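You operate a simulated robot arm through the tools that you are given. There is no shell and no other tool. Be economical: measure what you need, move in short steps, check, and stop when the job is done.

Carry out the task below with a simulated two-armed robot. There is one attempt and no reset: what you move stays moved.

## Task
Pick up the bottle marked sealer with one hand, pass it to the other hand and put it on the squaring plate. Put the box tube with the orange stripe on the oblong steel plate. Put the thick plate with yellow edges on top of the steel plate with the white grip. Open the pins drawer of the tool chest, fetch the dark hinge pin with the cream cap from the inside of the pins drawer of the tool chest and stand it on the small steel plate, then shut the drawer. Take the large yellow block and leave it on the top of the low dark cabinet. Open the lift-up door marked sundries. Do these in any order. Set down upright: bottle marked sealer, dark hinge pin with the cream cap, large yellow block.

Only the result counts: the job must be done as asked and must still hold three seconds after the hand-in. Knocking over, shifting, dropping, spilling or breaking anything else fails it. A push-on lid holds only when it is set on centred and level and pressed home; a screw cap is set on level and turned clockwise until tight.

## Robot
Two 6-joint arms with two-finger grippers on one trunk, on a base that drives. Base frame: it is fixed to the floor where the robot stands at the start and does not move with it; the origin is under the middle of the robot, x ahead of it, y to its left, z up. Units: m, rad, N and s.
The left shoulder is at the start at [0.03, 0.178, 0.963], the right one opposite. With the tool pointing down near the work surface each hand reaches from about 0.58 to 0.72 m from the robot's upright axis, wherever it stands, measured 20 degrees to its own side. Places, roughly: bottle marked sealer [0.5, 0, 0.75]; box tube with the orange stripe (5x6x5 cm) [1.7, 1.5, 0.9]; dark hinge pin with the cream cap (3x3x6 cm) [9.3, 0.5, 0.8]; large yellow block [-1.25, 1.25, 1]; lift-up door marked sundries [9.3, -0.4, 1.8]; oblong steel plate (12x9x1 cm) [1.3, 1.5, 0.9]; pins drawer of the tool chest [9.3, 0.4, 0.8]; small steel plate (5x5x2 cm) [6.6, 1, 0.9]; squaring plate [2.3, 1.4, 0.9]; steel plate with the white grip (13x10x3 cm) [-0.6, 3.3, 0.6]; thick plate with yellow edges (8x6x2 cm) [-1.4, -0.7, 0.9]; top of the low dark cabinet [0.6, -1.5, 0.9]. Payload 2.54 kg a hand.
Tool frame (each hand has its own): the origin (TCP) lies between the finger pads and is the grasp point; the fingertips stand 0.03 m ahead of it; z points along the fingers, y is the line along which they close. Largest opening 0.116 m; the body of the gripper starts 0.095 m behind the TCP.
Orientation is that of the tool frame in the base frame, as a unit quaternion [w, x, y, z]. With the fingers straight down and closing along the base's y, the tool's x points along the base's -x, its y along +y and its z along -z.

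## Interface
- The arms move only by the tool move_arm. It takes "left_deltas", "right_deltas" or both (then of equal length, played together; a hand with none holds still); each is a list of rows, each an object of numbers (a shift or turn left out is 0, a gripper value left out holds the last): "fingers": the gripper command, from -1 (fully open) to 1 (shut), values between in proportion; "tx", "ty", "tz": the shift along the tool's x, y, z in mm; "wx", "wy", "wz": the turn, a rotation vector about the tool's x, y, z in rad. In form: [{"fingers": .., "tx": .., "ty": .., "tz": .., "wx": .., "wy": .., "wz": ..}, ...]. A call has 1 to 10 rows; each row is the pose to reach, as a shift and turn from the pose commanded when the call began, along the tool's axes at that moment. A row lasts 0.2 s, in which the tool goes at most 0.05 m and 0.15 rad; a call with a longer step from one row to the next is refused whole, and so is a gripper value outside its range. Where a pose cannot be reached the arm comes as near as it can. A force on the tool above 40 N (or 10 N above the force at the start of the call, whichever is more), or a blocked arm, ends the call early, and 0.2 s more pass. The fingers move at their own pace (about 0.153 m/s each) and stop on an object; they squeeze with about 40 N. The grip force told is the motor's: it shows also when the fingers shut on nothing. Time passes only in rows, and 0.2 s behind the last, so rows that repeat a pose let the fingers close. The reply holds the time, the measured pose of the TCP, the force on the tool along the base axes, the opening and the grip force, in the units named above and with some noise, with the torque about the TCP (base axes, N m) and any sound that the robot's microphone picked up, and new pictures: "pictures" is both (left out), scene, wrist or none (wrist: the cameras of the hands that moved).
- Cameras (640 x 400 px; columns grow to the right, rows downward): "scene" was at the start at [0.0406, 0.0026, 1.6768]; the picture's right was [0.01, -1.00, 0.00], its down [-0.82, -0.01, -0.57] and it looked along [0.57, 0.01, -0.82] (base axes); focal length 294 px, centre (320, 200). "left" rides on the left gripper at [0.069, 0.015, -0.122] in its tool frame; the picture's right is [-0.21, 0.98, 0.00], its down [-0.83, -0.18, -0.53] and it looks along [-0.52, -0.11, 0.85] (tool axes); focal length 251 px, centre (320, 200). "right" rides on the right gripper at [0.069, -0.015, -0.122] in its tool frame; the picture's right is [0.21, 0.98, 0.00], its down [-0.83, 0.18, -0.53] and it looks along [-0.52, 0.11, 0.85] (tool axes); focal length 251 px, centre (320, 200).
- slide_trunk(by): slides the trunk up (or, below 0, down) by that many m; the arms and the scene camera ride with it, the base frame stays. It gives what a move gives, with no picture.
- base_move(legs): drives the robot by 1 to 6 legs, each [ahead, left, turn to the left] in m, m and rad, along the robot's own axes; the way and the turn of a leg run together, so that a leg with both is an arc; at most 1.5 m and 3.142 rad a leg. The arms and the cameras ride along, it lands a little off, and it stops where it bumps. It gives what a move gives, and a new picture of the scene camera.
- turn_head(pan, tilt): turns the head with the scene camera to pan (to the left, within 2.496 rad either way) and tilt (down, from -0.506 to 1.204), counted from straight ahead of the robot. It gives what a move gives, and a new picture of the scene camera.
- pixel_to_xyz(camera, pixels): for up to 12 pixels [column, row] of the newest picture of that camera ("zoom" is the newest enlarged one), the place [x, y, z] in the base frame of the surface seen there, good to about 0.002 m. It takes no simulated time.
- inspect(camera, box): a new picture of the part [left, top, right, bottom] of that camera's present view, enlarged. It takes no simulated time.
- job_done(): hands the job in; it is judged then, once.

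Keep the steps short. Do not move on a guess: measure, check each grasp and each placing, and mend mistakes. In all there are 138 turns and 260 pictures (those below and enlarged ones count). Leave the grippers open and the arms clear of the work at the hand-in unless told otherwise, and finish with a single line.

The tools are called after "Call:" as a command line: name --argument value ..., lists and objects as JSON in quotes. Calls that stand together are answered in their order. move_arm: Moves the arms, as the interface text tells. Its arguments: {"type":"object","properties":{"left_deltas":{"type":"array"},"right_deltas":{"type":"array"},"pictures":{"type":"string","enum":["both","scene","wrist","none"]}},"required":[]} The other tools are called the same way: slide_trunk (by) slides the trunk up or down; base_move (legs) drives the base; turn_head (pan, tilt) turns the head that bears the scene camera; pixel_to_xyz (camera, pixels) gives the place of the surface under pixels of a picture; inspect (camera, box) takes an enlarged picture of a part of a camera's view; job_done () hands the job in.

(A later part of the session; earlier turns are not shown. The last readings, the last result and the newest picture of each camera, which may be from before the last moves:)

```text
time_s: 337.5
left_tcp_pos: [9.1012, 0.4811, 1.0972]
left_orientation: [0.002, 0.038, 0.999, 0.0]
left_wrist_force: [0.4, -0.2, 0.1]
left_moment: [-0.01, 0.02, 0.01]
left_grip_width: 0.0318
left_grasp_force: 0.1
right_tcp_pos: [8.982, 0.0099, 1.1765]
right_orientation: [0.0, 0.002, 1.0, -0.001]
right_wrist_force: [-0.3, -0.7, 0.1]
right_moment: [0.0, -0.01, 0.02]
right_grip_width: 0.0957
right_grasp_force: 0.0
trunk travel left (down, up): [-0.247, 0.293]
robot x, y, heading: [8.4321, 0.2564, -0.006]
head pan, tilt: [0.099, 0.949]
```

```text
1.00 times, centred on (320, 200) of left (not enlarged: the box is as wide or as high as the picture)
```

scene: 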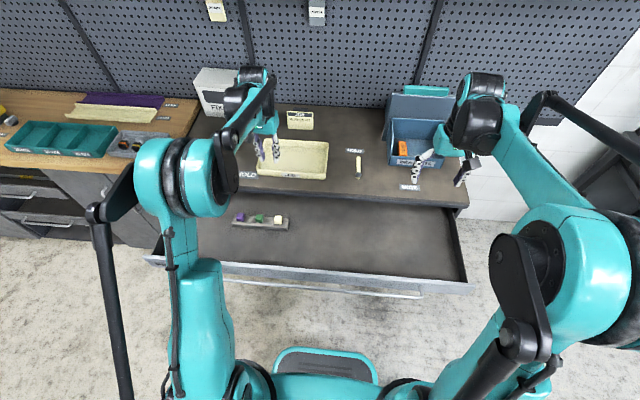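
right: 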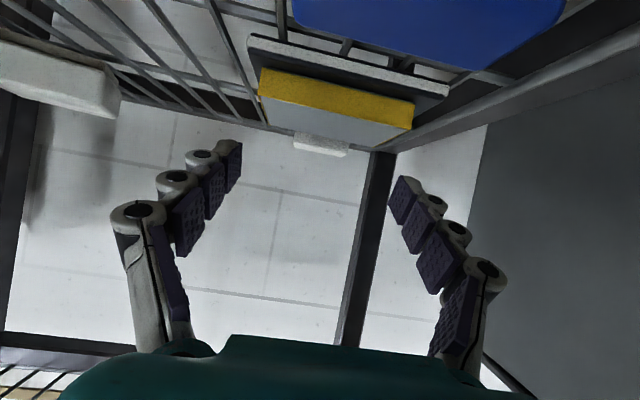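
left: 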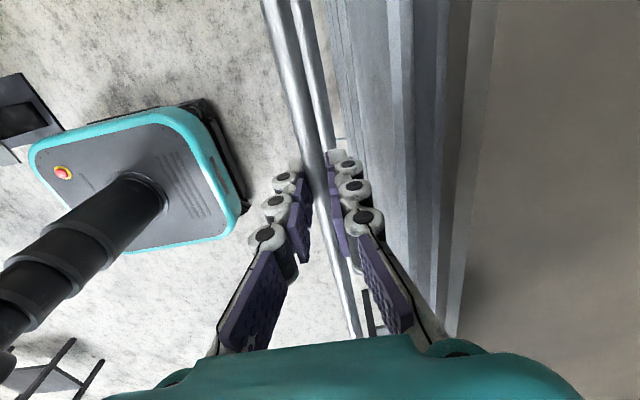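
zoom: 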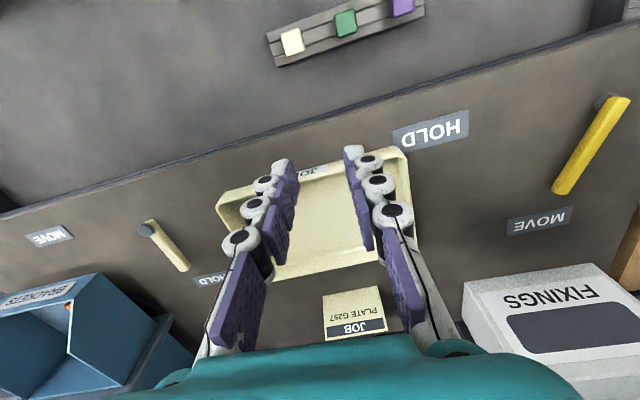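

I measure the cream cap from both pictures.

Call:
pixel_to_xyz --camera "zoom" --pixels '[[284, 36], [299, 32], [303, 48], [288, 53], [293, 42], [320, 45], [275, 60], [268, 45]]'

Call:
inspect --camera "scene" --box '[220, 195, 310, 245]'

Call:
pixel_to_xyz --camera "zoom" --pixels '[[412, 145], [412, 155], [412, 168], [412, 195], [400, 160], [425, 160], [412, 180], [440, 200], [440, 220], [412, 235]]'

```text
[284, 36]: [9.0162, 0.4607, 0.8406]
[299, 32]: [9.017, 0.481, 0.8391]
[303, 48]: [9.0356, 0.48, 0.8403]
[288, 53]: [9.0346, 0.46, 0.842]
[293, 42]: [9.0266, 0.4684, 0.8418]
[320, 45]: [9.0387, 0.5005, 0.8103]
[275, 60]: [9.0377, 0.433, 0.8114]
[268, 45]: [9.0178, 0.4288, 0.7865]
```

```text
7.11 times, centred on (265, 220) of scene
```

zoom: 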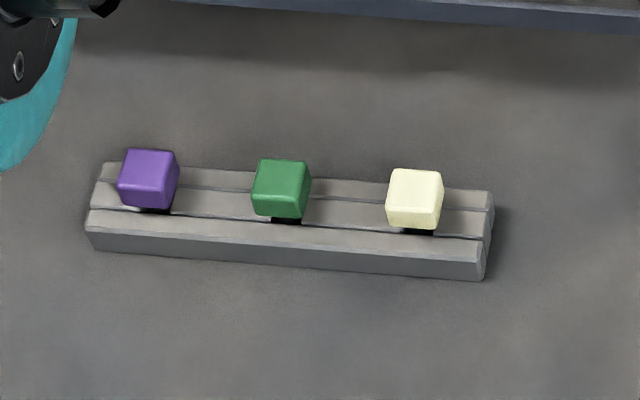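

```text
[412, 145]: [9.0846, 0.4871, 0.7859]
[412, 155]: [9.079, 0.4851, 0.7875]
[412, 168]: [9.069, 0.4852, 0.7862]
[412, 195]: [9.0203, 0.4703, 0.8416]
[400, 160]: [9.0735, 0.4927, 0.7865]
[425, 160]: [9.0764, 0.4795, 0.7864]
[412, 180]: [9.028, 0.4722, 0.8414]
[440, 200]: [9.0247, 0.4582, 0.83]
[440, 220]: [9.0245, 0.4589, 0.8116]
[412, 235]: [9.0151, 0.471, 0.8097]
```

Cap centre (9.026, 0.470), top z 0.841; holder top z 0.811. Align above it with ~52 mm opening and lower to z 0.90.

Call:
move_arm --left_deltas '[{"fingers": 0.1, "tx": 35, "ty": -8, "wz": -0.04}, {"tx": 74, "ty": -17, "wz": -0.076}, {"tx": 74, "ty": -17, "wz": -0.076, "tz": 45}, {"tx": 74, "ty": -17, "wz": -0.076, "tz": 90}, {"tx": 74, "ty": -17, "wz": -0.076, "tz": 135}, {"tx": 74, "ty": -17, "wz": -0.076, "tz": 175}, {"tx": 74, "ty": -17, "wz": -0.076, "tz": 197}]' --pictures "both"

```text
time_s: 339.1
left_tcp_pos: [9.0269, 0.4709, 0.8994]
left_orientation: [0.001, 0.001, 1.0, 0.001]
left_wrist_force: [0.3, -0.5, 0.7]
left_moment: [0.02, 0.04, 0.0]
left_grip_width: 0.052
left_grasp_force: 0.0
right_tcp_pos: [8.9822, 0.0113, 1.175]
right_orientation: [0.0, 0.002, 1.0, 0.0]
right_wrist_force: [1.4, 0.1, 0.2]
right_moment: [-0.02, -0.01, 0.0]
right_grip_width: 0.0958
right_grasp_force: 0.0
trunk travel left (down, up): [-0.247, 0.293]
robot x, y, heading: [8.4317, 0.2524, -0.005]
head pan, tilt: [0.099, 0.949]
```

scene: 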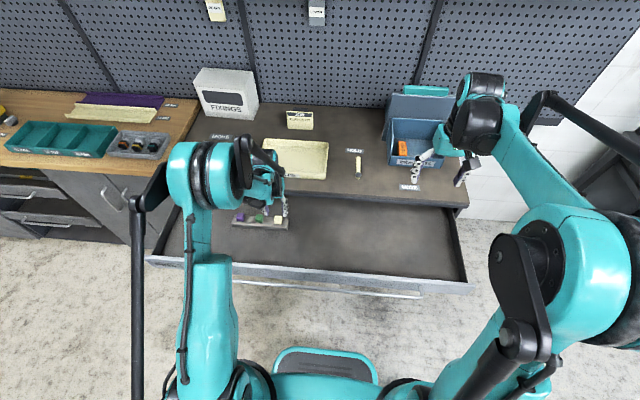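
left: 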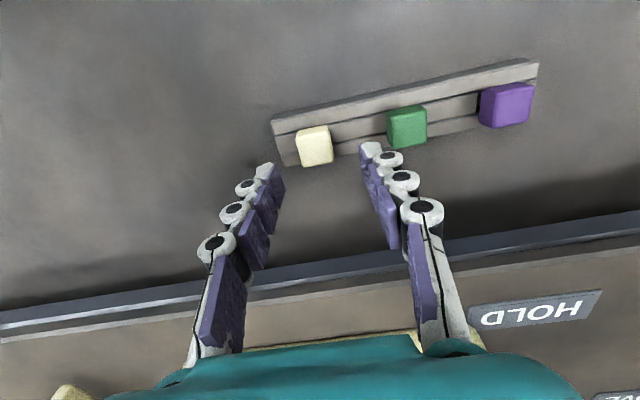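

Centred. Lower 55 mm and close.

Call:
move_arm --left_deltas '[{"tz": 25}, {"tz": 45}, {"tz": 55}, {"tz": 55}, {"tz": 55, "fingers": 1}, {"tz": 55}, {"tz": 55}]' --pictures "wrist"

```text
time_s: 340.7
left_tcp_pos: [9.0273, 0.4692, 0.845]
left_orientation: [0.002, 0.001, 1.0, 0.001]
left_wrist_force: [0.6, 0.0, -0.1]
left_moment: [0.01, 0.04, 0.04]
left_grip_width: 0.0244
left_grasp_force: 40.3
right_tcp_pos: [8.9823, 0.0105, 1.1759]
right_orientation: [0.0, 0.002, 1.0, 0.001]
right_wrist_force: [-0.5, 0.4, -0.1]
right_moment: [0.0, 0.03, 0.01]
right_grip_width: 0.0955
right_grasp_force: 0.1
trunk travel left (down, up): [-0.247, 0.293]
robot x, y, heading: [8.4315, 0.2571, -0.005]
head pan, tilt: [0.099, 0.949]
```

left: 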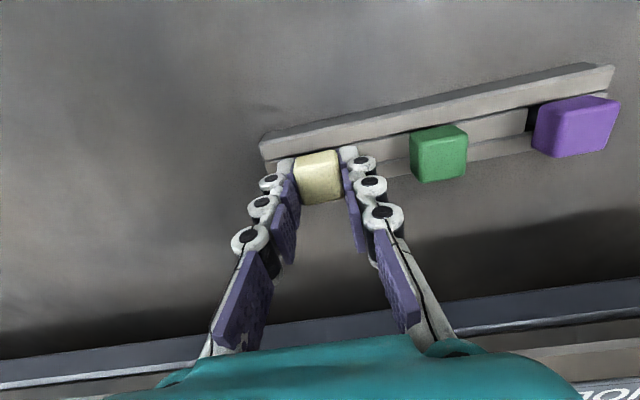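

Gripped (0.024 m). Lift straight up.

Call:
move_arm --left_deltas '[{"tz": -15}, {"tz": -35}, {"tz": -60}, {"tz": -100}, {"tz": -145}, {"tz": -190}, {"tz": -235}, {"tz": -270}]' --pictures "both"

Call:
inspect --camera "scene" --box '[200, 120, 320, 240]'

```text
time_s: 342.5
left_tcp_pos: [9.0241, 0.4694, 1.1163]
left_orientation: [0.002, 0.002, 1.0, 0.001]
left_wrist_force: [0.2, 0.3, -1.0]
left_moment: [0.01, -0.05, 0.02]
left_grip_width: 0.0246
left_grasp_force: 40.3
right_tcp_pos: [8.9822, 0.0105, 1.1765]
right_orientation: [0.001, 0.002, 1.0, 0.0]
right_wrist_force: [-0.4, -0.3, 0.3]
right_moment: [-0.04, 0.0, -0.01]
right_grip_width: 0.0957
right_grasp_force: 0.0
trunk travel left (down, up): [-0.247, 0.293]
robot x, y, heading: [8.4342, 0.2572, -0.01]
head pan, tilt: [0.099, 0.949]
```

scene: 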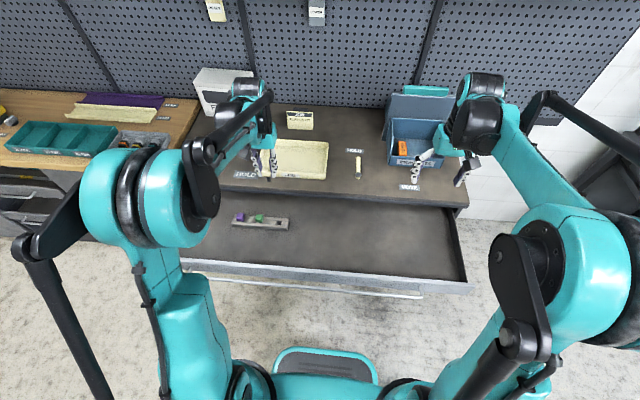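
left: 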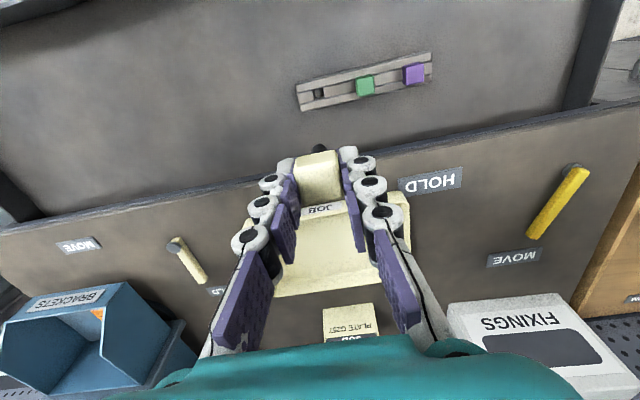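

```text
3.33 times, centred on (260, 180) of scene
```

zoom: 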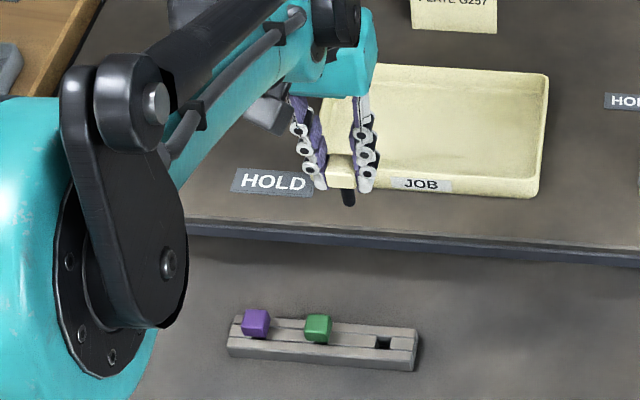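

The pin hangs upright from the left hand. To shut the drawer I'll use the right hand: first step right and back with the base.

Call:
base_move --legs '[[0, -0.375, 0.01], [-0.3, 0, 0]]'

Call:
move_arm --left_deltas '[{"ty": 20}, {"ty": 40}, {"ty": 60}, {"ty": 80}, {"ty": 100}, {"ty": 120}, {"ty": 130}, {"ty": 130}, {"ty": 130}, {"ty": 130}]' --right_deltas '[{"fingers": 1, "ty": 30, "tx": -10}, {"ty": 65, "tx": -20}, {"ty": 105, "tx": -30}, {"ty": 145, "tx": -40}, {"ty": 185, "tx": -50}, {"ty": 225, "tx": -60}, {"ty": 265, "tx": -65}, {"ty": 305, "tx": -65}, {"ty": 345, "tx": -65}, {"ty": 385, "tx": -65}]' --pictures "scene"

```text
time_s: 346.5
left_tcp_pos: [8.7242, 0.0992, 1.115]
left_orientation: [0.001, -0.004, 1.0, 0.001]
left_wrist_force: [0.6, -0.6, -1.2]
left_moment: [0.01, -0.02, 0.01]
left_grip_width: 0.0244
left_grasp_force: 39.9
right_tcp_pos: [8.6833, -0.3595, 1.1758]
right_orientation: [0.001, -0.002, 1.0, 0.0]
right_wrist_force: [-0.8, 0.7, -0.3]
right_moment: [0.0, -0.03, 0.0]
right_grip_width: 0.0958
right_grasp_force: 0.1
trunk travel left (down, up): [-0.247, 0.293]
robot x, y, heading: [8.1316, -0.1206, 0.002]
head pan, tilt: [0.099, 0.949]
```

scene: 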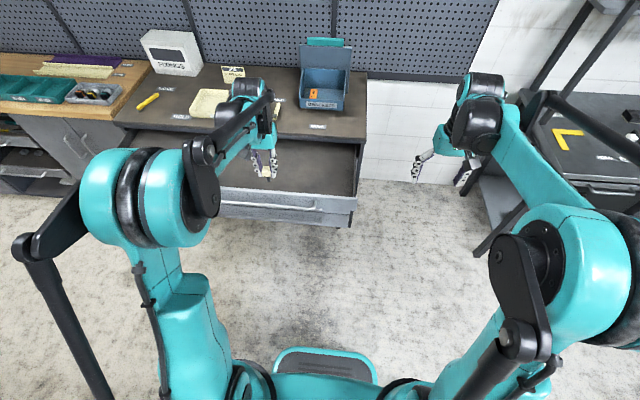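

```text
time_s: 348.7
left_tcp_pos: [8.7219, 0.2292, 1.114]
left_orientation: [0.001, -0.004, 1.0, 0.0]
left_wrist_force: [0.4, 0.4, -1.0]
left_moment: [-0.03, 0.0, 0.01]
left_grip_width: 0.0246
left_grasp_force: 40.2
right_tcp_pos: [8.7468, 0.028, 1.1749]
right_orientation: [0.0, -0.003, 1.0, -0.001]
right_wrist_force: [0.7, 0.4, 0.1]
right_moment: [-0.04, 0.0, 0.01]
right_grip_width: 0.0
right_grasp_force: 28.9
trunk travel left (down, up): [-0.247, 0.293]
robot x, y, heading: [8.1339, -0.1142, -0.001]
head pan, tilt: [0.099, 0.949]
```

scene: 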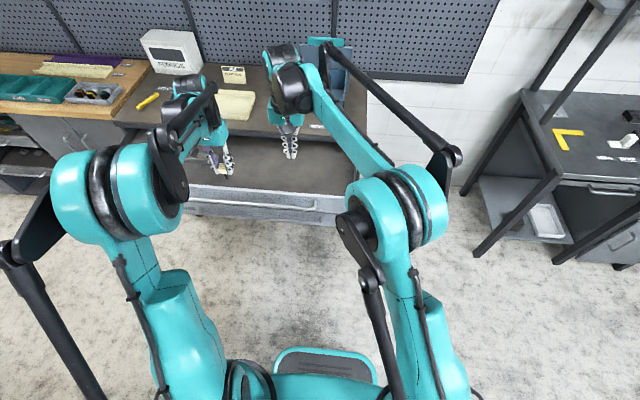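

Right hand is before the bar. Lower it to z 0.83.

Call:
move_arm --right_deltas '[{"ty": 10, "tz": 40}, {"ty": 20, "tz": 85}, {"ty": 20, "tz": 130}, {"ty": 20, "tz": 175}, {"ty": 20, "tz": 220}, {"ty": 20, "tz": 265}, {"ty": 20, "tz": 310}, {"ty": 20, "tz": 343}]' --pictures "both"

```text
time_s: 350.5
left_tcp_pos: [8.7229, 0.2285, 1.1142]
left_orientation: [0.0, -0.004, 1.0, 0.002]
left_wrist_force: [-0.2, 0.1, -1.5]
left_moment: [0.0, 0.04, -0.01]
left_grip_width: 0.0246
left_grasp_force: 40.6
right_tcp_pos: [8.7484, 0.0459, 0.8309]
right_orientation: [0.0, -0.003, 1.0, 0.0]
right_wrist_force: [-0.1, -0.3, 0.4]
right_moment: [0.04, 0.04, 0.03]
right_grip_width: 0.0
right_grasp_force: 28.7
trunk travel left (down, up): [-0.247, 0.293]
robot x, y, heading: [8.1313, -0.1195, 0.003]
head pan, tilt: [0.099, 0.949]
```

scene: 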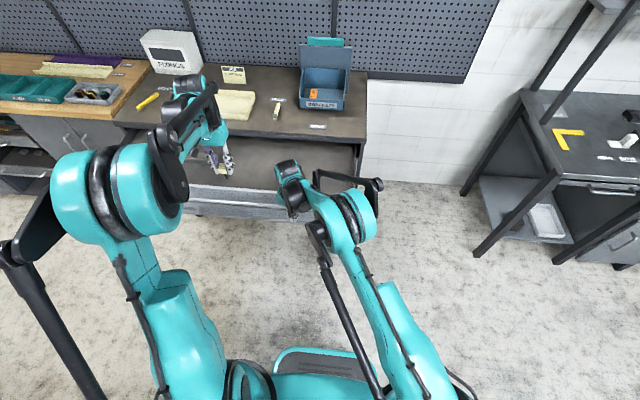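
right: 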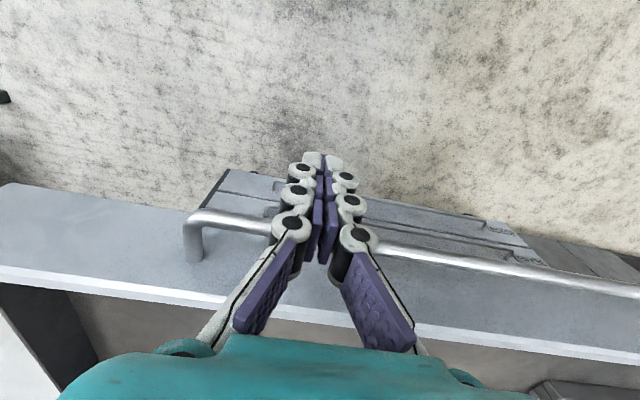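

Push the drawer shut by driving ahead 0.312 m.

Call:
base_move --legs '[[0.24, 0, 0], [0.072, 0, 0]]'

Call:
inspect --camera "right" --box '[0, 0, 640, 400]'

Call:
pixel_to_xyz --camera "zoom" --pixels '[[420, 250], [250, 222], [450, 300], [200, 290], [150, 250], [500, 265]]'

```text
time_s: 353.1
left_tcp_pos: [9.034, 0.2274, 1.1142]
left_orientation: [0.001, -0.002, 1.0, 0.001]
left_wrist_force: [-0.5, -0.3, -1.5]
left_moment: [-0.01, -0.01, -0.01]
left_grip_width: 0.0247
left_grasp_force: 40.2
right_tcp_pos: [9.0568, 0.043, 0.8315]
right_orientation: [-0.005, -0.002, 1.0, -0.003]
right_wrist_force: [-0.8, 0.0, -0.3]
right_moment: [0.0, -0.05, 0.02]
right_grip_width: 0.0
right_grasp_force: 28.8
trunk travel left (down, up): [-0.247, 0.293]
robot x, y, heading: [8.4428, -0.1199, -0.001]
head pan, tilt: [0.099, 0.949]
stopped in leg 2: the force on the tool passed its limit at 45 N (the readings are from after the stop); the commanded pose is now the measured one
```

scene: 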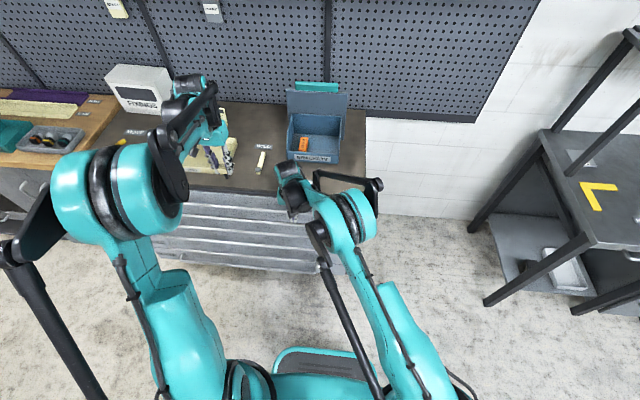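

```text
1.00 times, centred on (320, 200) of right (not enlarged: the box is as wide or as high as the picture)
```

zoom: 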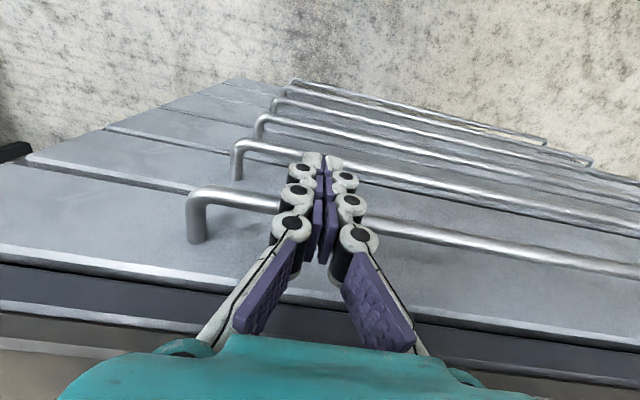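

```text
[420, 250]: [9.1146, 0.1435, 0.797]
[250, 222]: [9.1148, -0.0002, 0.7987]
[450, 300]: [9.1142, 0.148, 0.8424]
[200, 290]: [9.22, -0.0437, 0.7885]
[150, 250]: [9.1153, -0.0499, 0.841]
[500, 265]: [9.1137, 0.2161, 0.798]
```

Drawer face is at x 9.1145 again – shut. Now the sundries door: free the right hand (back off 0.12 m), raise the trunk fully, and look at the door.

Call:
base_move --legs '[[-0.12, 0, 0]]'

Call:
move_arm --right_deltas '[{"tz": -40, "ty": -20}, {"tz": -80, "ty": -50}, {"tz": -120, "ty": -90}, {"tz": -160, "ty": -130}, {"tz": -200, "ty": -170}, {"tz": -240, "ty": -210}, {"tz": -280, "ty": -250}, {"tz": -300, "ty": -290, "fingers": 0}]' --pictures "none"

Call:
slide_trunk --by 0.29

Call:
turn_head --pan -0.25 --tilt 0.05

Call:
inspect --camera "scene" --box '[200, 60, 500, 280]'

```text
time_s: 354.3
left_tcp_pos: [8.9119, 0.2277, 1.1153]
left_orientation: [0.002, -0.002, 1.0, 0.001]
left_wrist_force: [-0.2, -0.3, -1.8]
left_moment: [0.01, -0.05, 0.01]
left_grip_width: 0.0247
left_grasp_force: 39.9
right_tcp_pos: [8.9356, 0.0447, 0.8314]
right_orientation: [-0.005, -0.003, 1.0, -0.002]
right_wrist_force: [-0.4, 0.1, 0.1]
right_moment: [-0.01, -0.02, -0.02]
right_grip_width: 0.0
right_grasp_force: 28.4
trunk travel left (down, up): [-0.247, 0.293]
robot x, y, heading: [8.3242, -0.1204, -0.007]
head pan, tilt: [0.099, 0.949]
```

scene: 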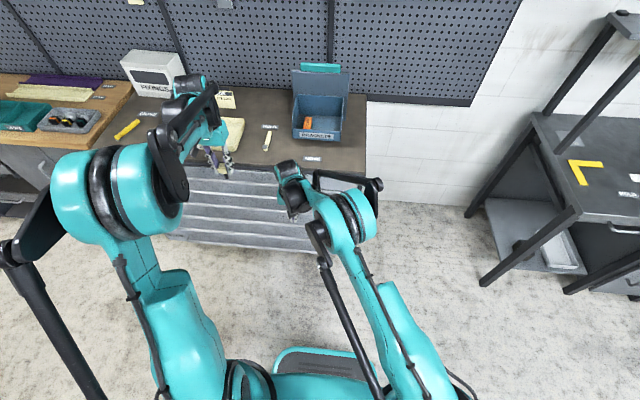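

```text
refused: row 3 steps farther than a row can; nothing moved
```

```text
time_s: 357.2
left_tcp_pos: [8.9138, 0.2282, 1.4044]
left_orientation: [0.001, -0.003, 1.0, 0.001]
left_wrist_force: [-0.2, -0.4, -1.8]
left_moment: [0.01, -0.01, 0.03]
left_grip_width: 0.0246
left_grasp_force: 39.9
right_tcp_pos: [8.9373, 0.0434, 1.1211]
right_orientation: [-0.005, -0.003, 1.0, -0.002]
right_wrist_force: [0.5, -0.3, 0.1]
right_moment: [0.03, 0.02, 0.0]
right_grip_width: 0.0
right_grasp_force: 28.5
trunk travel left (down, up): [-0.537, 0.003]
robot x, y, heading: [8.3245, -0.12, 0.005]
head pan, tilt: [0.099, 0.949]
```

```text
time_s: 358.4
left_tcp_pos: [8.9141, 0.2288, 1.404]
left_orientation: [0.001, -0.002, 1.0, 0.001]
left_wrist_force: [-0.1, 0.7, -2.5]
left_moment: [0.0, 0.0, 0.02]
left_grip_width: 0.0243
left_grasp_force: 40.4
right_tcp_pos: [8.9368, 0.0442, 1.121]
right_orientation: [-0.005, -0.002, 1.0, -0.003]
right_wrist_force: [-0.2, -0.2, -0.3]
right_moment: [-0.01, 0.0, -0.01]
right_grip_width: 0.0
right_grasp_force: 27.9
trunk travel left (down, up): [-0.537, 0.003]
robot x, y, heading: [8.3192, -0.1219, 0.004]
head pan, tilt: [-0.25, 0.051]
```

scene: 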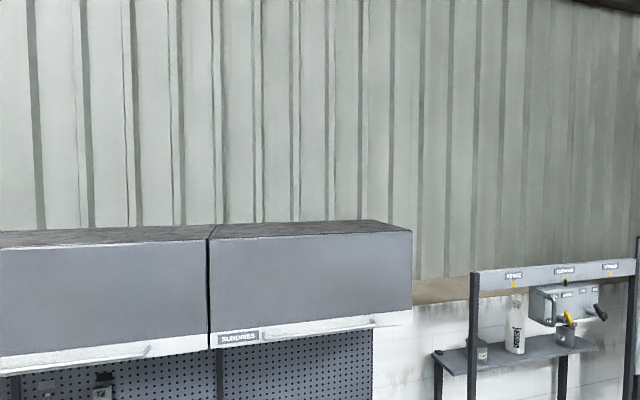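

```text
1.82 times, centred on (350, 170) of scene
```

zoom: 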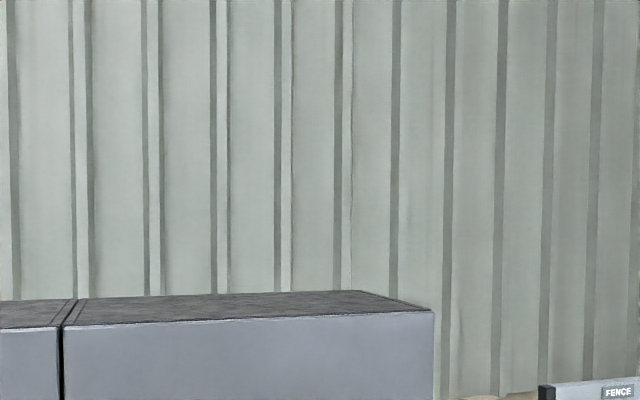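

Now measure the door: handle bar near (320,333), bottom and top edges, and its sides.

Call:
pixel_to_xyz --camera "scene" --pixels '[[265, 338], [320, 331], [374, 324], [320, 322], [320, 340], [320, 250], [320, 235], [212, 345], [410, 318], [412, 235], [240, 337], [320, 300]]'

Call:
inspect --camera "scene" --box '[200, 290, 430, 370]'

```text
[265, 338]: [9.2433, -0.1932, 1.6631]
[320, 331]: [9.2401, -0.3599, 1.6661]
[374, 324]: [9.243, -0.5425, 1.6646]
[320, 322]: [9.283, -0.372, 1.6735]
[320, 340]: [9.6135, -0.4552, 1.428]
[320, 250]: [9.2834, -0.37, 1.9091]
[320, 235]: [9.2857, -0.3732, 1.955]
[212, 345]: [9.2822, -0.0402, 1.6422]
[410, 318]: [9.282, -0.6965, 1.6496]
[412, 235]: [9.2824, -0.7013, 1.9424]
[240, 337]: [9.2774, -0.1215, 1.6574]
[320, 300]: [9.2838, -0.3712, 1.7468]
```

```text
2.78 times, centred on (315, 330) of scene
```

zoom: 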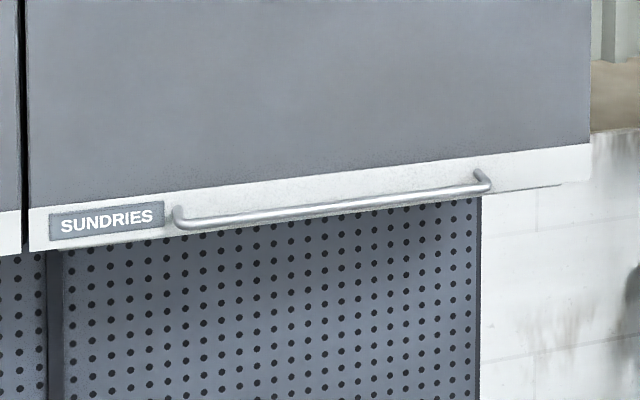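

Door: bar at x 9.243, z 1.664, y -0.19…-0.54; hinge at top z ≈ 1.955. I'll use the right hand: first move it right and up while rolling it 90°.

Call:
move_arm --right_deltas '[{"fingers": 0.3, "ty": -40, "tz": -20, "wz": -0.15}, {"ty": -80, "tz": -40, "wz": -0.3}, {"ty": -120, "tz": -60, "wz": -0.45}, {"ty": -160, "tz": -80, "wz": -0.6}, {"ty": -200, "tz": -100, "wz": -0.75}, {"ty": -240, "tz": -120, "wz": -0.9}, {"ty": -280, "tz": -140, "wz": -1.05}, {"ty": -320, "tz": -160, "wz": -1.2}, {"ty": -360, "tz": -180, "wz": -1.35}, {"ty": -400, "tz": -200, "wz": -1.5}]' --pictures "none"

Call:
move_arm --right_deltas '[{"wx": 0.15, "tx": 0}, {"wx": 0.3}, {"wx": 0.45}, {"wx": 0.6}, {"wx": 0.75}, {"wx": 0.9}, {"wx": 1.05}, {"wx": 1.2}, {"wx": 1.35}, {"wx": 1.5}]' --pictures "scene"

```text
time_s: 360.6
left_tcp_pos: [8.9129, 0.2267, 1.4055]
left_orientation: [0.003, -0.004, 1.0, 0.0]
left_wrist_force: [-0.8, 0.0, -1.0]
left_moment: [0.03, -0.01, -0.02]
left_grip_width: 0.0246
left_grasp_force: 40.4
right_tcp_pos: [8.9398, -0.3569, 1.3241]
right_orientation: [-0.005, -0.684, 0.73, 0.003]
right_wrist_force: [-0.5, -0.4, -0.1]
right_moment: [0.03, 0.0, 0.01]
right_grip_width: 0.0405
right_grasp_force: 0.1
trunk travel left (down, up): [-0.537, 0.003]
robot x, y, heading: [8.3218, -0.1159, -0.001]
head pan, tilt: [-0.25, 0.051]
```

```text
time_s: 362.8
left_tcp_pos: [8.9143, 0.2274, 1.4042]
left_orientation: [0.001, -0.003, 1.0, 0.001]
left_wrist_force: [0.4, 1.0, -2.1]
left_moment: [-0.01, 0.04, 0.03]
left_grip_width: 0.0245
left_grasp_force: 40.1
right_tcp_pos: [9.013, -0.3651, 1.4072]
right_orientation: [0.461, -0.504, 0.535, -0.496]
right_wrist_force: [0.5, -0.3, -0.2]
right_moment: [-0.04, -0.02, 0.0]
right_grip_width: 0.0405
right_grasp_force: 0.0
right hand out of reach, approached as far as the arm can: row 7, 8, 9, 10
trunk travel left (down, up): [-0.537, 0.003]
robot x, y, heading: [8.3207, -0.1191, -0.003]
head pan, tilt: [-0.25, 0.051]
```

scene: 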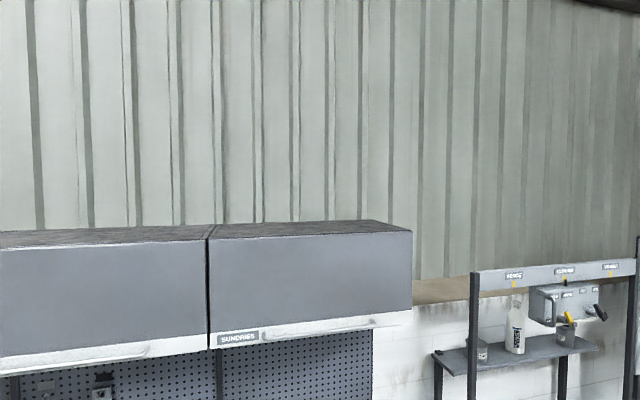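

The tool points forward with its closing axis vertical. Move the base 0.12 m ahead and tilt the tool up 45° while rising to below the bar.

Call:
base_move --legs '[[0.12, 0, 0]]'

Call:
move_arm --right_deltas '[{"wx": 0.11, "ty": -27, "tz": 4}, {"wx": 0.22, "ty": -54, "tz": 8}, {"wx": 0.33, "ty": -81, "tz": 12}, {"wx": 0.44, "ty": -108, "tz": 16}, {"wx": 0.55, "ty": -135, "tz": 20}, {"wx": 0.66, "ty": -162, "tz": 23}, {"wx": 0.77, "ty": -190, "tz": 26}]' --pictures "both"

```text
time_s: 364.1
left_tcp_pos: [9.0323, 0.2272, 1.4039]
left_orientation: [0.002, -0.004, 1.0, 0.0]
left_wrist_force: [-1.1, -0.3, -1.5]
left_moment: [-0.01, -0.03, 0.01]
left_grip_width: 0.0248
left_grasp_force: 40.0
right_tcp_pos: [9.1305, -0.3639, 1.4085]
right_orientation: [0.462, -0.504, 0.535, -0.496]
right_wrist_force: [-0.3, -0.3, -0.5]
right_moment: [-0.02, -0.01, 0.0]
right_grip_width: 0.0407
right_grasp_force: 0.1
trunk travel left (down, up): [-0.537, 0.003]
robot x, y, heading: [8.4377, -0.1185, 0.002]
head pan, tilt: [-0.25, 0.051]
```

scene: 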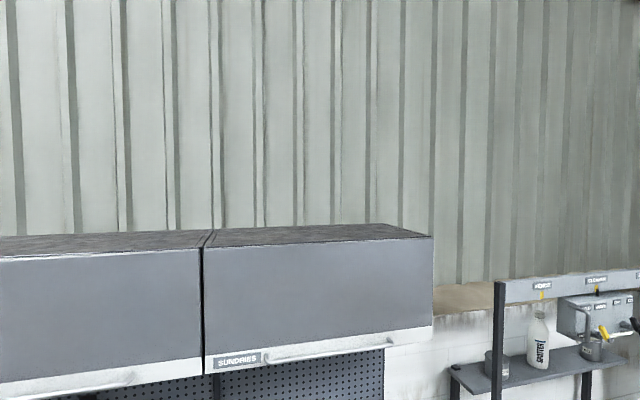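

```text
time_s: 365.7
left_tcp_pos: [9.034, 0.2285, 1.4037]
left_orientation: [0.001, -0.003, 1.0, 0.001]
left_wrist_force: [0.1, 0.2, -1.9]
left_moment: [0.0, 0.03, 0.01]
left_grip_width: 0.0246
left_grasp_force: 39.9
right_tcp_pos: [9.1724, -0.365, 1.5945]
right_orientation: [-0.618, 0.293, -0.31, 0.661]
right_wrist_force: [0.2, 0.2, 0.0]
right_moment: [-0.01, 0.0, 0.01]
right_grip_width: 0.0407
right_grasp_force: 0.1
right hand out of reach, approached as far as the arm can: row 1, 2, 3
trunk travel left (down, up): [-0.537, 0.003]
robot x, y, heading: [8.4438, -0.1198, -0.0]
head pan, tilt: [-0.25, 0.051]
```

scene: 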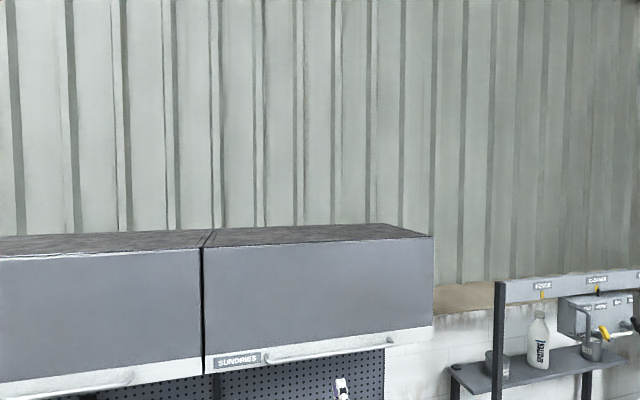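
right: 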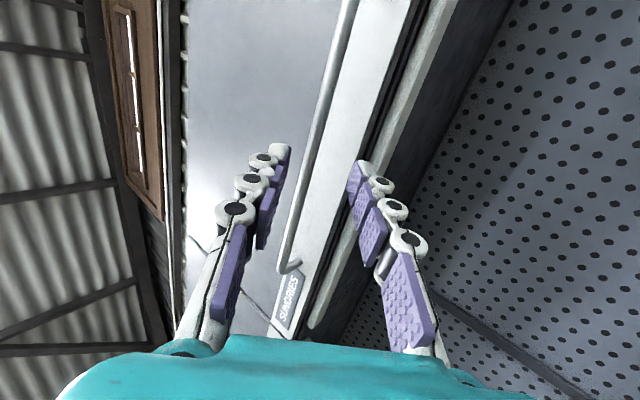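

The bar lies between the fingers. Narrow to 26 mm, shift 6 mm to centre, advance 95 mm and close on the bar.

Call:
move_arm --right_deltas '[{"fingers": 0.55, "ty": -6}, {"ty": -6, "tz": 35}, {"ty": -6, "tz": 65}, {"ty": -6, "tz": 85}, {"ty": -6, "tz": 95}, {"ty": -6, "tz": 95, "fingers": 1}, {"ty": -6, "tz": 95}, {"ty": -6, "tz": 95}]' --pictures "wrist"

```text
time_s: 367.5
left_tcp_pos: [9.0342, 0.2284, 1.4039]
left_orientation: [0.001, -0.004, 1.0, 0.001]
left_wrist_force: [0.2, -0.2, -1.6]
left_moment: [-0.01, 0.01, -0.02]
left_grip_width: 0.0246
left_grasp_force: 39.5
right_tcp_pos: [9.2433, -0.3691, 1.6585]
right_orientation: [-0.617, 0.295, -0.31, 0.66]
right_wrist_force: [2.1, 0.7, -7.5]
right_moment: [0.92, -0.01, 0.32]
right_grip_width: 0.0107
right_grasp_force: 37.5
trunk travel left (down, up): [-0.537, 0.003]
robot x, y, heading: [8.4435, -0.1175, 0.001]
head pan, tilt: [-0.25, 0.051]
```

right: 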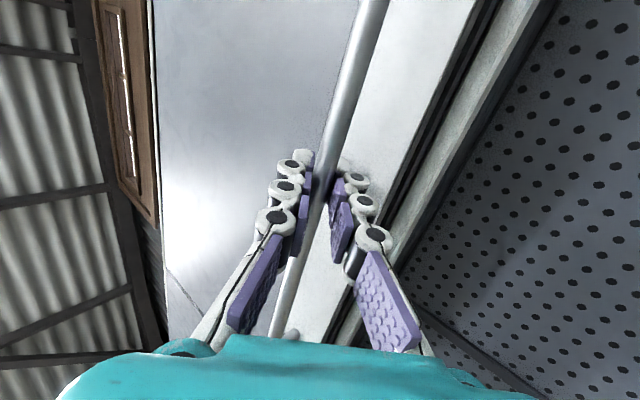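

Bar gripped (0.0107 m). Now pull along the door's arc to about 45° (hinge taken at x 9.283, z 1.955).

Call:
move_arm --right_deltas '[{"tz": -24.4, "ty": -29.6}, {"tz": -44.6, "ty": -62.1}, {"tz": -60.6, "ty": -97.0}, {"tz": -71.6, "ty": -133.6}, {"tz": -78.1, "ty": -171.5}, {"tz": -79.3, "ty": -209.8}]' --pictures "scene"

```text
time_s: 368.1
left_tcp_pos: [9.0318, 0.2268, 1.4053]
left_orientation: [0.002, -0.003, 1.0, 0.001]
left_wrist_force: [-0.1, -0.2, -1.9]
left_moment: [-0.01, -0.01, -0.01]
left_grip_width: 0.0245
left_grasp_force: 39.9
right_tcp_pos: [9.1768, -0.3698, 1.6803]
right_orientation: [-0.618, 0.288, -0.311, 0.662]
right_wrist_force: [6.8, -7.7, 10.7]
right_moment: [0.58, -0.01, 0.76]
right_grip_width: 0.0114
right_grasp_force: 37.8
trunk travel left (down, up): [-0.537, 0.003]
robot x, y, heading: [8.4427, -0.1183, 0.003]
head pan, tilt: [-0.25, 0.051]
stopped in row 2 (right hand): the force on the tool passed its limit at 48 N (the readings are from after the stop); the commanded pose is now the measured one
```

scene: 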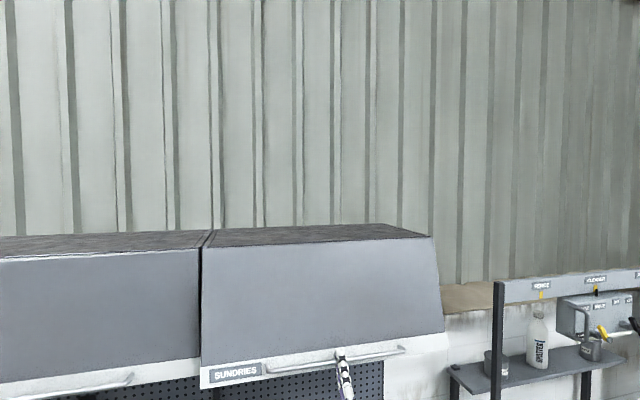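

The door opens (about 13°); the stop was from going too fast. Continue along the arc in smaller steps.

Call:
move_arm --right_deltas '[{"tz": -8.9, "ty": -16.7}, {"tz": -17.2, "ty": -35.3}, {"tz": -24.3, "ty": -54.5}, {"tz": -30.0, "ty": -74.2}, {"tz": -34.3, "ty": -94.1}, {"tz": -37.1, "ty": -114.4}, {"tz": -38.6, "ty": -134.8}, {"tz": -38.8, "ty": -155.3}, {"tz": -37.4, "ty": -175.7}, {"tz": -34.7, "ty": -196.0}]' --pictures "both"

```text
time_s: 368.6
left_tcp_pos: [9.0319, 0.227, 1.4048]
left_orientation: [0.003, -0.002, 1.0, 0.002]
left_wrist_force: [-0.4, 0.7, -0.4]
left_moment: [-0.02, -0.03, 0.02]
left_grip_width: 0.0244
left_grasp_force: 40.3
right_tcp_pos: [9.1465, -0.3693, 1.6924]
right_orientation: [-0.618, 0.288, -0.311, 0.662]
right_wrist_force: [7.1, -9.7, 11.1]
right_moment: [0.72, 0.06, 0.47]
right_grip_width: 0.0112
right_grasp_force: 37.3
trunk travel left (down, up): [-0.537, 0.003]
robot x, y, heading: [8.4442, -0.1202, 0.003]
head pan, tilt: [-0.25, 0.051]
stopped in row 2 (right hand): the force on the tool passed its limit at 46 N (the readings are from after the stop); the commanded pose is now the measured one
```

scene: 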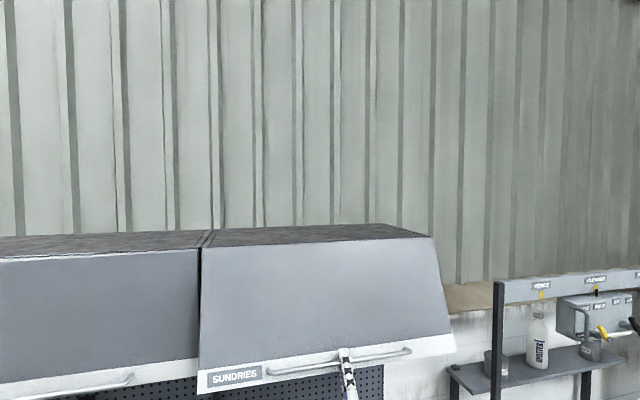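
right: 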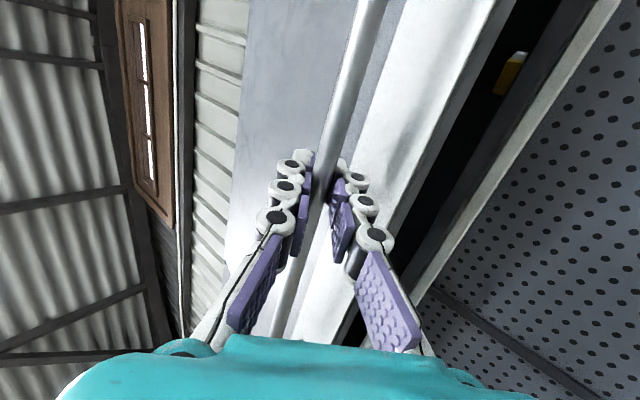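

The rigid grip fights the bar's rotation. I'll loosen the fingers to a hook (24 mm) around the bar and continue along the arc.

Call:
move_arm --right_deltas '[{"fingers": 0.58}, {"fingers": 0.58}, {"tz": -7.4, "ty": -19.1}, {"tz": -13.4, "ty": -38.6}, {"tz": -18.1, "ty": -58.5}, {"tz": -21.3, "ty": -78.7}, {"tz": -23.2, "ty": -99.1}, {"tz": -23.6, "ty": -124.7}, {"tz": -21.6, "ty": -150.1}, {"tz": -17.4, "ty": -175.5}]' --pictures "both"

```text
time_s: 370.8
left_tcp_pos: [9.0332, 0.2277, 1.4042]
left_orientation: [0.003, -0.002, 1.0, 0.0]
left_wrist_force: [-0.1, 0.2, -1.8]
left_moment: [-0.03, -0.02, 0.04]
left_grip_width: 0.0246
left_grasp_force: 39.9
right_tcp_pos: [9.0216, -0.3571, 1.8164]
right_orientation: [-0.617, 0.29, -0.31, 0.663]
right_wrist_force: [-0.7, -0.4, 0.1]
right_moment: [0.0, 0.07, 0.01]
right_grip_width: 0.0231
right_grasp_force: 0.1
trunk travel left (down, up): [-0.537, 0.003]
robot x, y, heading: [8.4386, -0.1244, 0.002]
head pan, tilt: [-0.25, 0.051]
```

scene: 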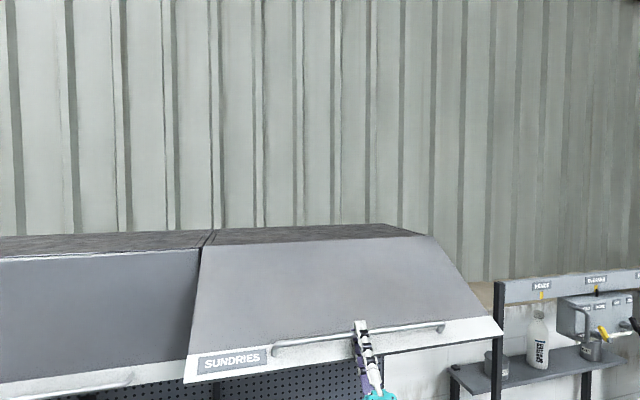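
right: 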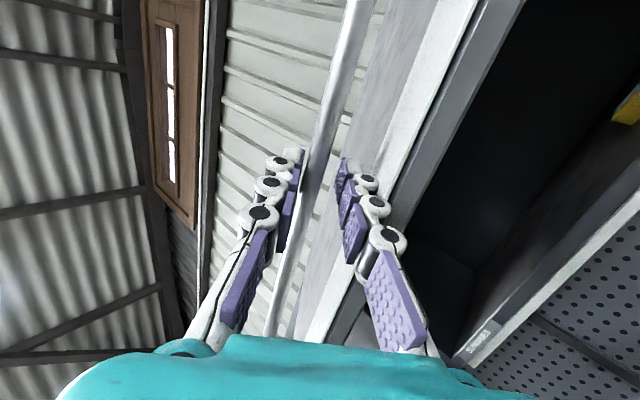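

Works well – about 55°, no load. Continue to about 90°, pitching the tool down a bit as the door swings.

Call:
move_arm --right_deltas '[{"tz": 6.3, "ty": -24.7, "wx": -0.05}, {"tz": 14.8, "ty": -48.9, "wx": -0.1}, {"tz": 25.3, "ty": -72.4, "wx": -0.15}, {"tz": 37.8, "ty": -94.6, "wx": -0.2}, {"tz": 52.3, "ty": -115.8, "wx": -0.26}, {"tz": 68.5, "ty": -135.6, "wx": -0.32}, {"tz": 86.4, "ty": -153.9, "wx": -0.38}]' --pictures "both"

```text
time_s: 372.4
left_tcp_pos: [9.0378, 0.2261, 1.402]
left_orientation: [-0.001, -0.002, 1.0, 0.001]
left_wrist_force: [0.4, 0.5, -0.6]
left_moment: [-0.01, 0.0, -0.01]
left_grip_width: 0.0245
left_grasp_force: 39.8
right_tcp_pos: [8.9976, -0.3566, 1.9703]
right_orientation: [-0.554, 0.399, -0.428, 0.592]
right_wrist_force: [7.7, 0.8, -27.0]
right_moment: [0.42, -0.05, -0.24]
right_grip_width: 0.044
right_grasp_force: 13.6
trunk travel left (down, up): [-0.537, 0.003]
robot x, y, heading: [8.4403, -0.1207, 0.001]
head pan, tilt: [-0.25, 0.051]
stopped in row 7 (right hand): the force on the tool passed its limit at 53 N (the readings are from after the stop); the commanded pose is now the measured one
```

scene: 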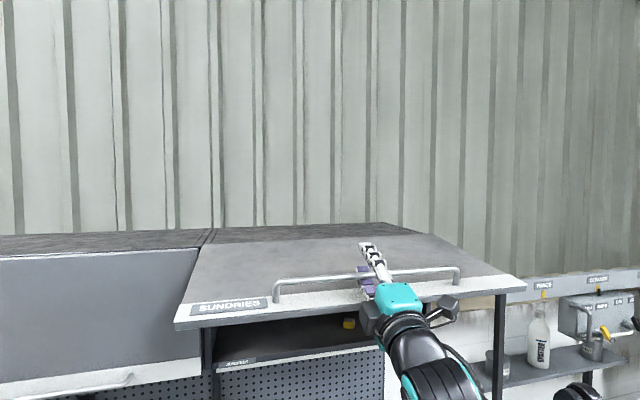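
right: 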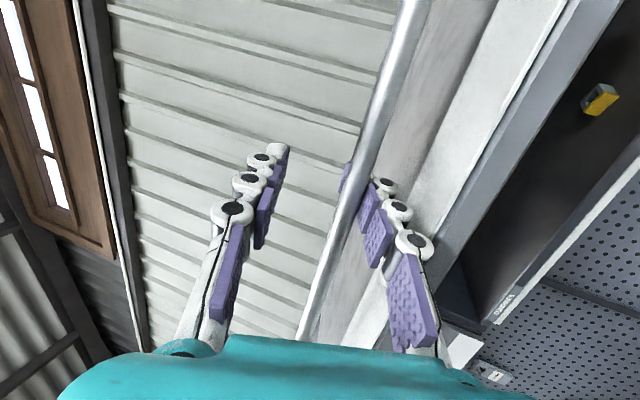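

The door is nearly horizontal; maybe at its stop. I measure its angle.

Call:
pixel_to_xyz --camera "scene" --pixels '[[250, 312], [300, 300], [300, 265], [300, 245], [480, 270], [500, 280], [180, 322], [310, 281]]'

Call:
inspect --camera "scene" --box '[160, 210, 540, 390]'

```text
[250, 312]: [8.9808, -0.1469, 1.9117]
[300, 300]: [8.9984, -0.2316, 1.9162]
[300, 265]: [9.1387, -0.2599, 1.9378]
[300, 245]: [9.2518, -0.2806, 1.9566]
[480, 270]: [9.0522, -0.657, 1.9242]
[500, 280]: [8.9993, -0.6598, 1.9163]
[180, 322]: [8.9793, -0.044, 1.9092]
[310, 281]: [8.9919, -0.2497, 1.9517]
```

```text
1.68 times, centred on (350, 300) of scene
```

zoom: 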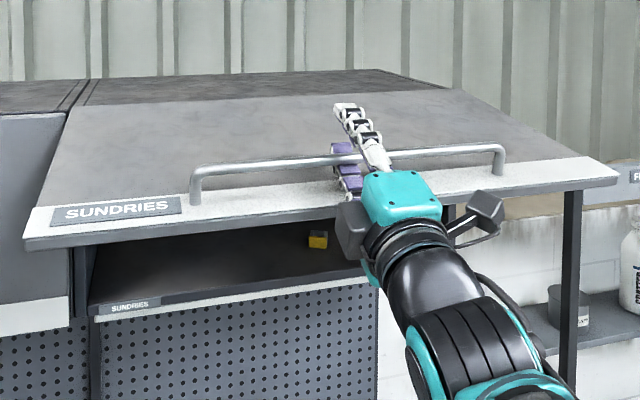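

The door is at about 80°, held against its stop. I'll relax a few millimetres and withdraw the hand slowly parallel to the door.

Call:
move_arm --right_deltas '[{"fingers": 0.3, "ty": 4}, {"ty": 4}, {"tz": -20, "ty": 1}, {"tz": -40, "ty": -2}, {"tz": -65, "ty": -6}, {"tz": -95, "ty": -8}, {"tz": -130, "ty": -8}]' --pictures "scene"

```text
time_s: 374.0
left_tcp_pos: [9.0314, 0.2276, 1.4057]
left_orientation: [0.003, -0.002, 1.0, 0.001]
left_wrist_force: [-0.4, 0.5, -1.9]
left_moment: [-0.01, -0.02, -0.02]
left_grip_width: 0.0244
left_grasp_force: 40.1
right_tcp_pos: [8.8623, -0.3473, 1.9396]
right_orientation: [-0.555, 0.396, -0.425, 0.595]
right_wrist_force: [0.1, 0.2, 0.2]
right_moment: [-0.03, 0.04, -0.01]
right_grip_width: 0.0407
right_grasp_force: 0.1
trunk travel left (down, up): [-0.537, 0.003]
robot x, y, heading: [8.4419, -0.119, -0.004]
head pan, tilt: [-0.25, 0.051]
```

scene: 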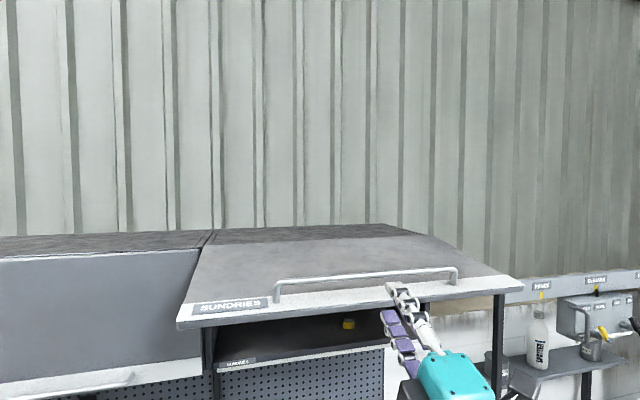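

The hand is free and the door stays up. Lower the trunk 0.29 m and drive around the cart to the perforated table's north side with the pin.

Call:
slide_trunk --by -0.29

Call:
base_move --legs '[[0, 1.2, 0], [0, 1.2, 0], [-0.5, 0, 0], [0, 0, -1.571], [0, -0.8, 0], [0, -0.75, 0]]'

Call:
turn_head --pan 0.1 --tilt 0.65

Call:
inspect --camera "scene" --box '[160, 80, 480, 280]'

```text
time_s: 376.9
left_tcp_pos: [9.034, 0.2286, 1.1147]
left_orientation: [0.002, -0.003, 1.0, 0.001]
left_wrist_force: [0.2, -0.1, -1.4]
left_moment: [0.0, -0.02, 0.04]
left_grip_width: 0.0246
left_grasp_force: 40.5
right_tcp_pos: [8.8668, -0.3484, 1.65]
right_orientation: [-0.555, 0.397, -0.425, 0.595]
right_wrist_force: [0.5, -0.1, -0.9]
right_moment: [-0.01, 0.03, -0.02]
right_grip_width: 0.0405
right_grasp_force: 0.1
trunk travel left (down, up): [-0.247, 0.293]
robot x, y, heading: [8.4432, -0.1231, -0.002]
head pan, tilt: [-0.25, 0.051]
```

```text
time_s: 402.6
left_tcp_pos: [6.7473, 1.6606, 1.114]
left_orientation: [0.002, 0.7, 0.714, 0.0]
left_wrist_force: [0.0, 0.1, -0.8]
left_moment: [-0.02, -0.03, 0.01]
left_grip_width: 0.0248
left_grasp_force: 39.8
right_tcp_pos: [6.1679, 1.8187, 1.6482]
right_orientation: [0.022, -0.015, -0.581, 0.813]
right_wrist_force: [0.3, 0.0, 0.1]
right_moment: [0.02, 0.02, 0.04]
right_grip_width: 0.0404
right_grasp_force: 0.0
trunk travel left (down, up): [-0.247, 0.293]
robot x, y, heading: [6.3917, 2.2453, -1.551]
head pan, tilt: [-0.25, 0.051]
```

scene: 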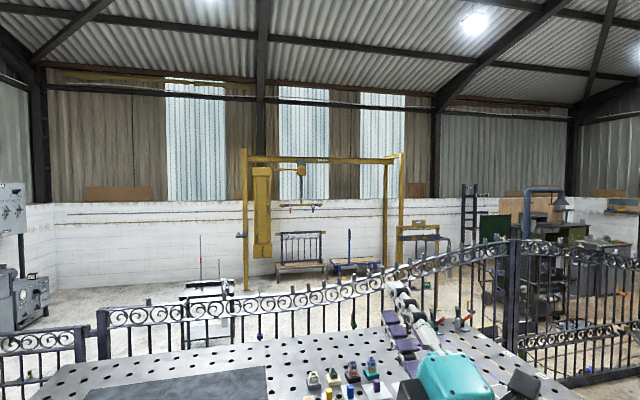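

```text
time_s: 403.6
left_tcp_pos: [6.7472, 1.6614, 1.1149]
left_orientation: [0.002, 0.7, 0.714, 0.0]
left_wrist_force: [-0.4, -1.2, -2.4]
left_moment: [0.02, 0.03, 0.02]
left_grip_width: 0.0244
left_grasp_force: 39.8
right_tcp_pos: [6.168, 1.8196, 1.6497]
right_orientation: [0.023, -0.015, -0.581, 0.813]
right_wrist_force: [0.3, -0.4, -0.9]
right_moment: [-0.03, 0.01, -0.01]
right_grip_width: 0.0408
right_grasp_force: 0.1
trunk travel left (down, up): [-0.247, 0.293]
robot x, y, heading: [6.3904, 2.2421, -1.556]
head pan, tilt: [0.099, 0.649]
```

scene: 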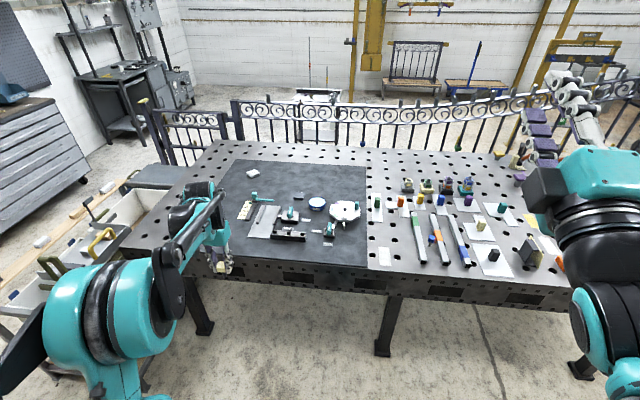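

```text
2.00 times, centred on (320, 180) of scene
```

zoom: 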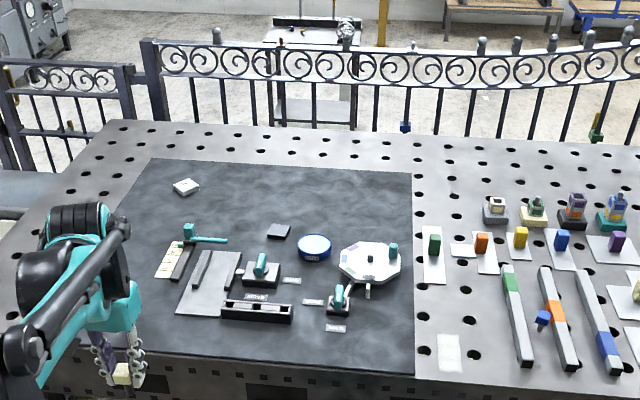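

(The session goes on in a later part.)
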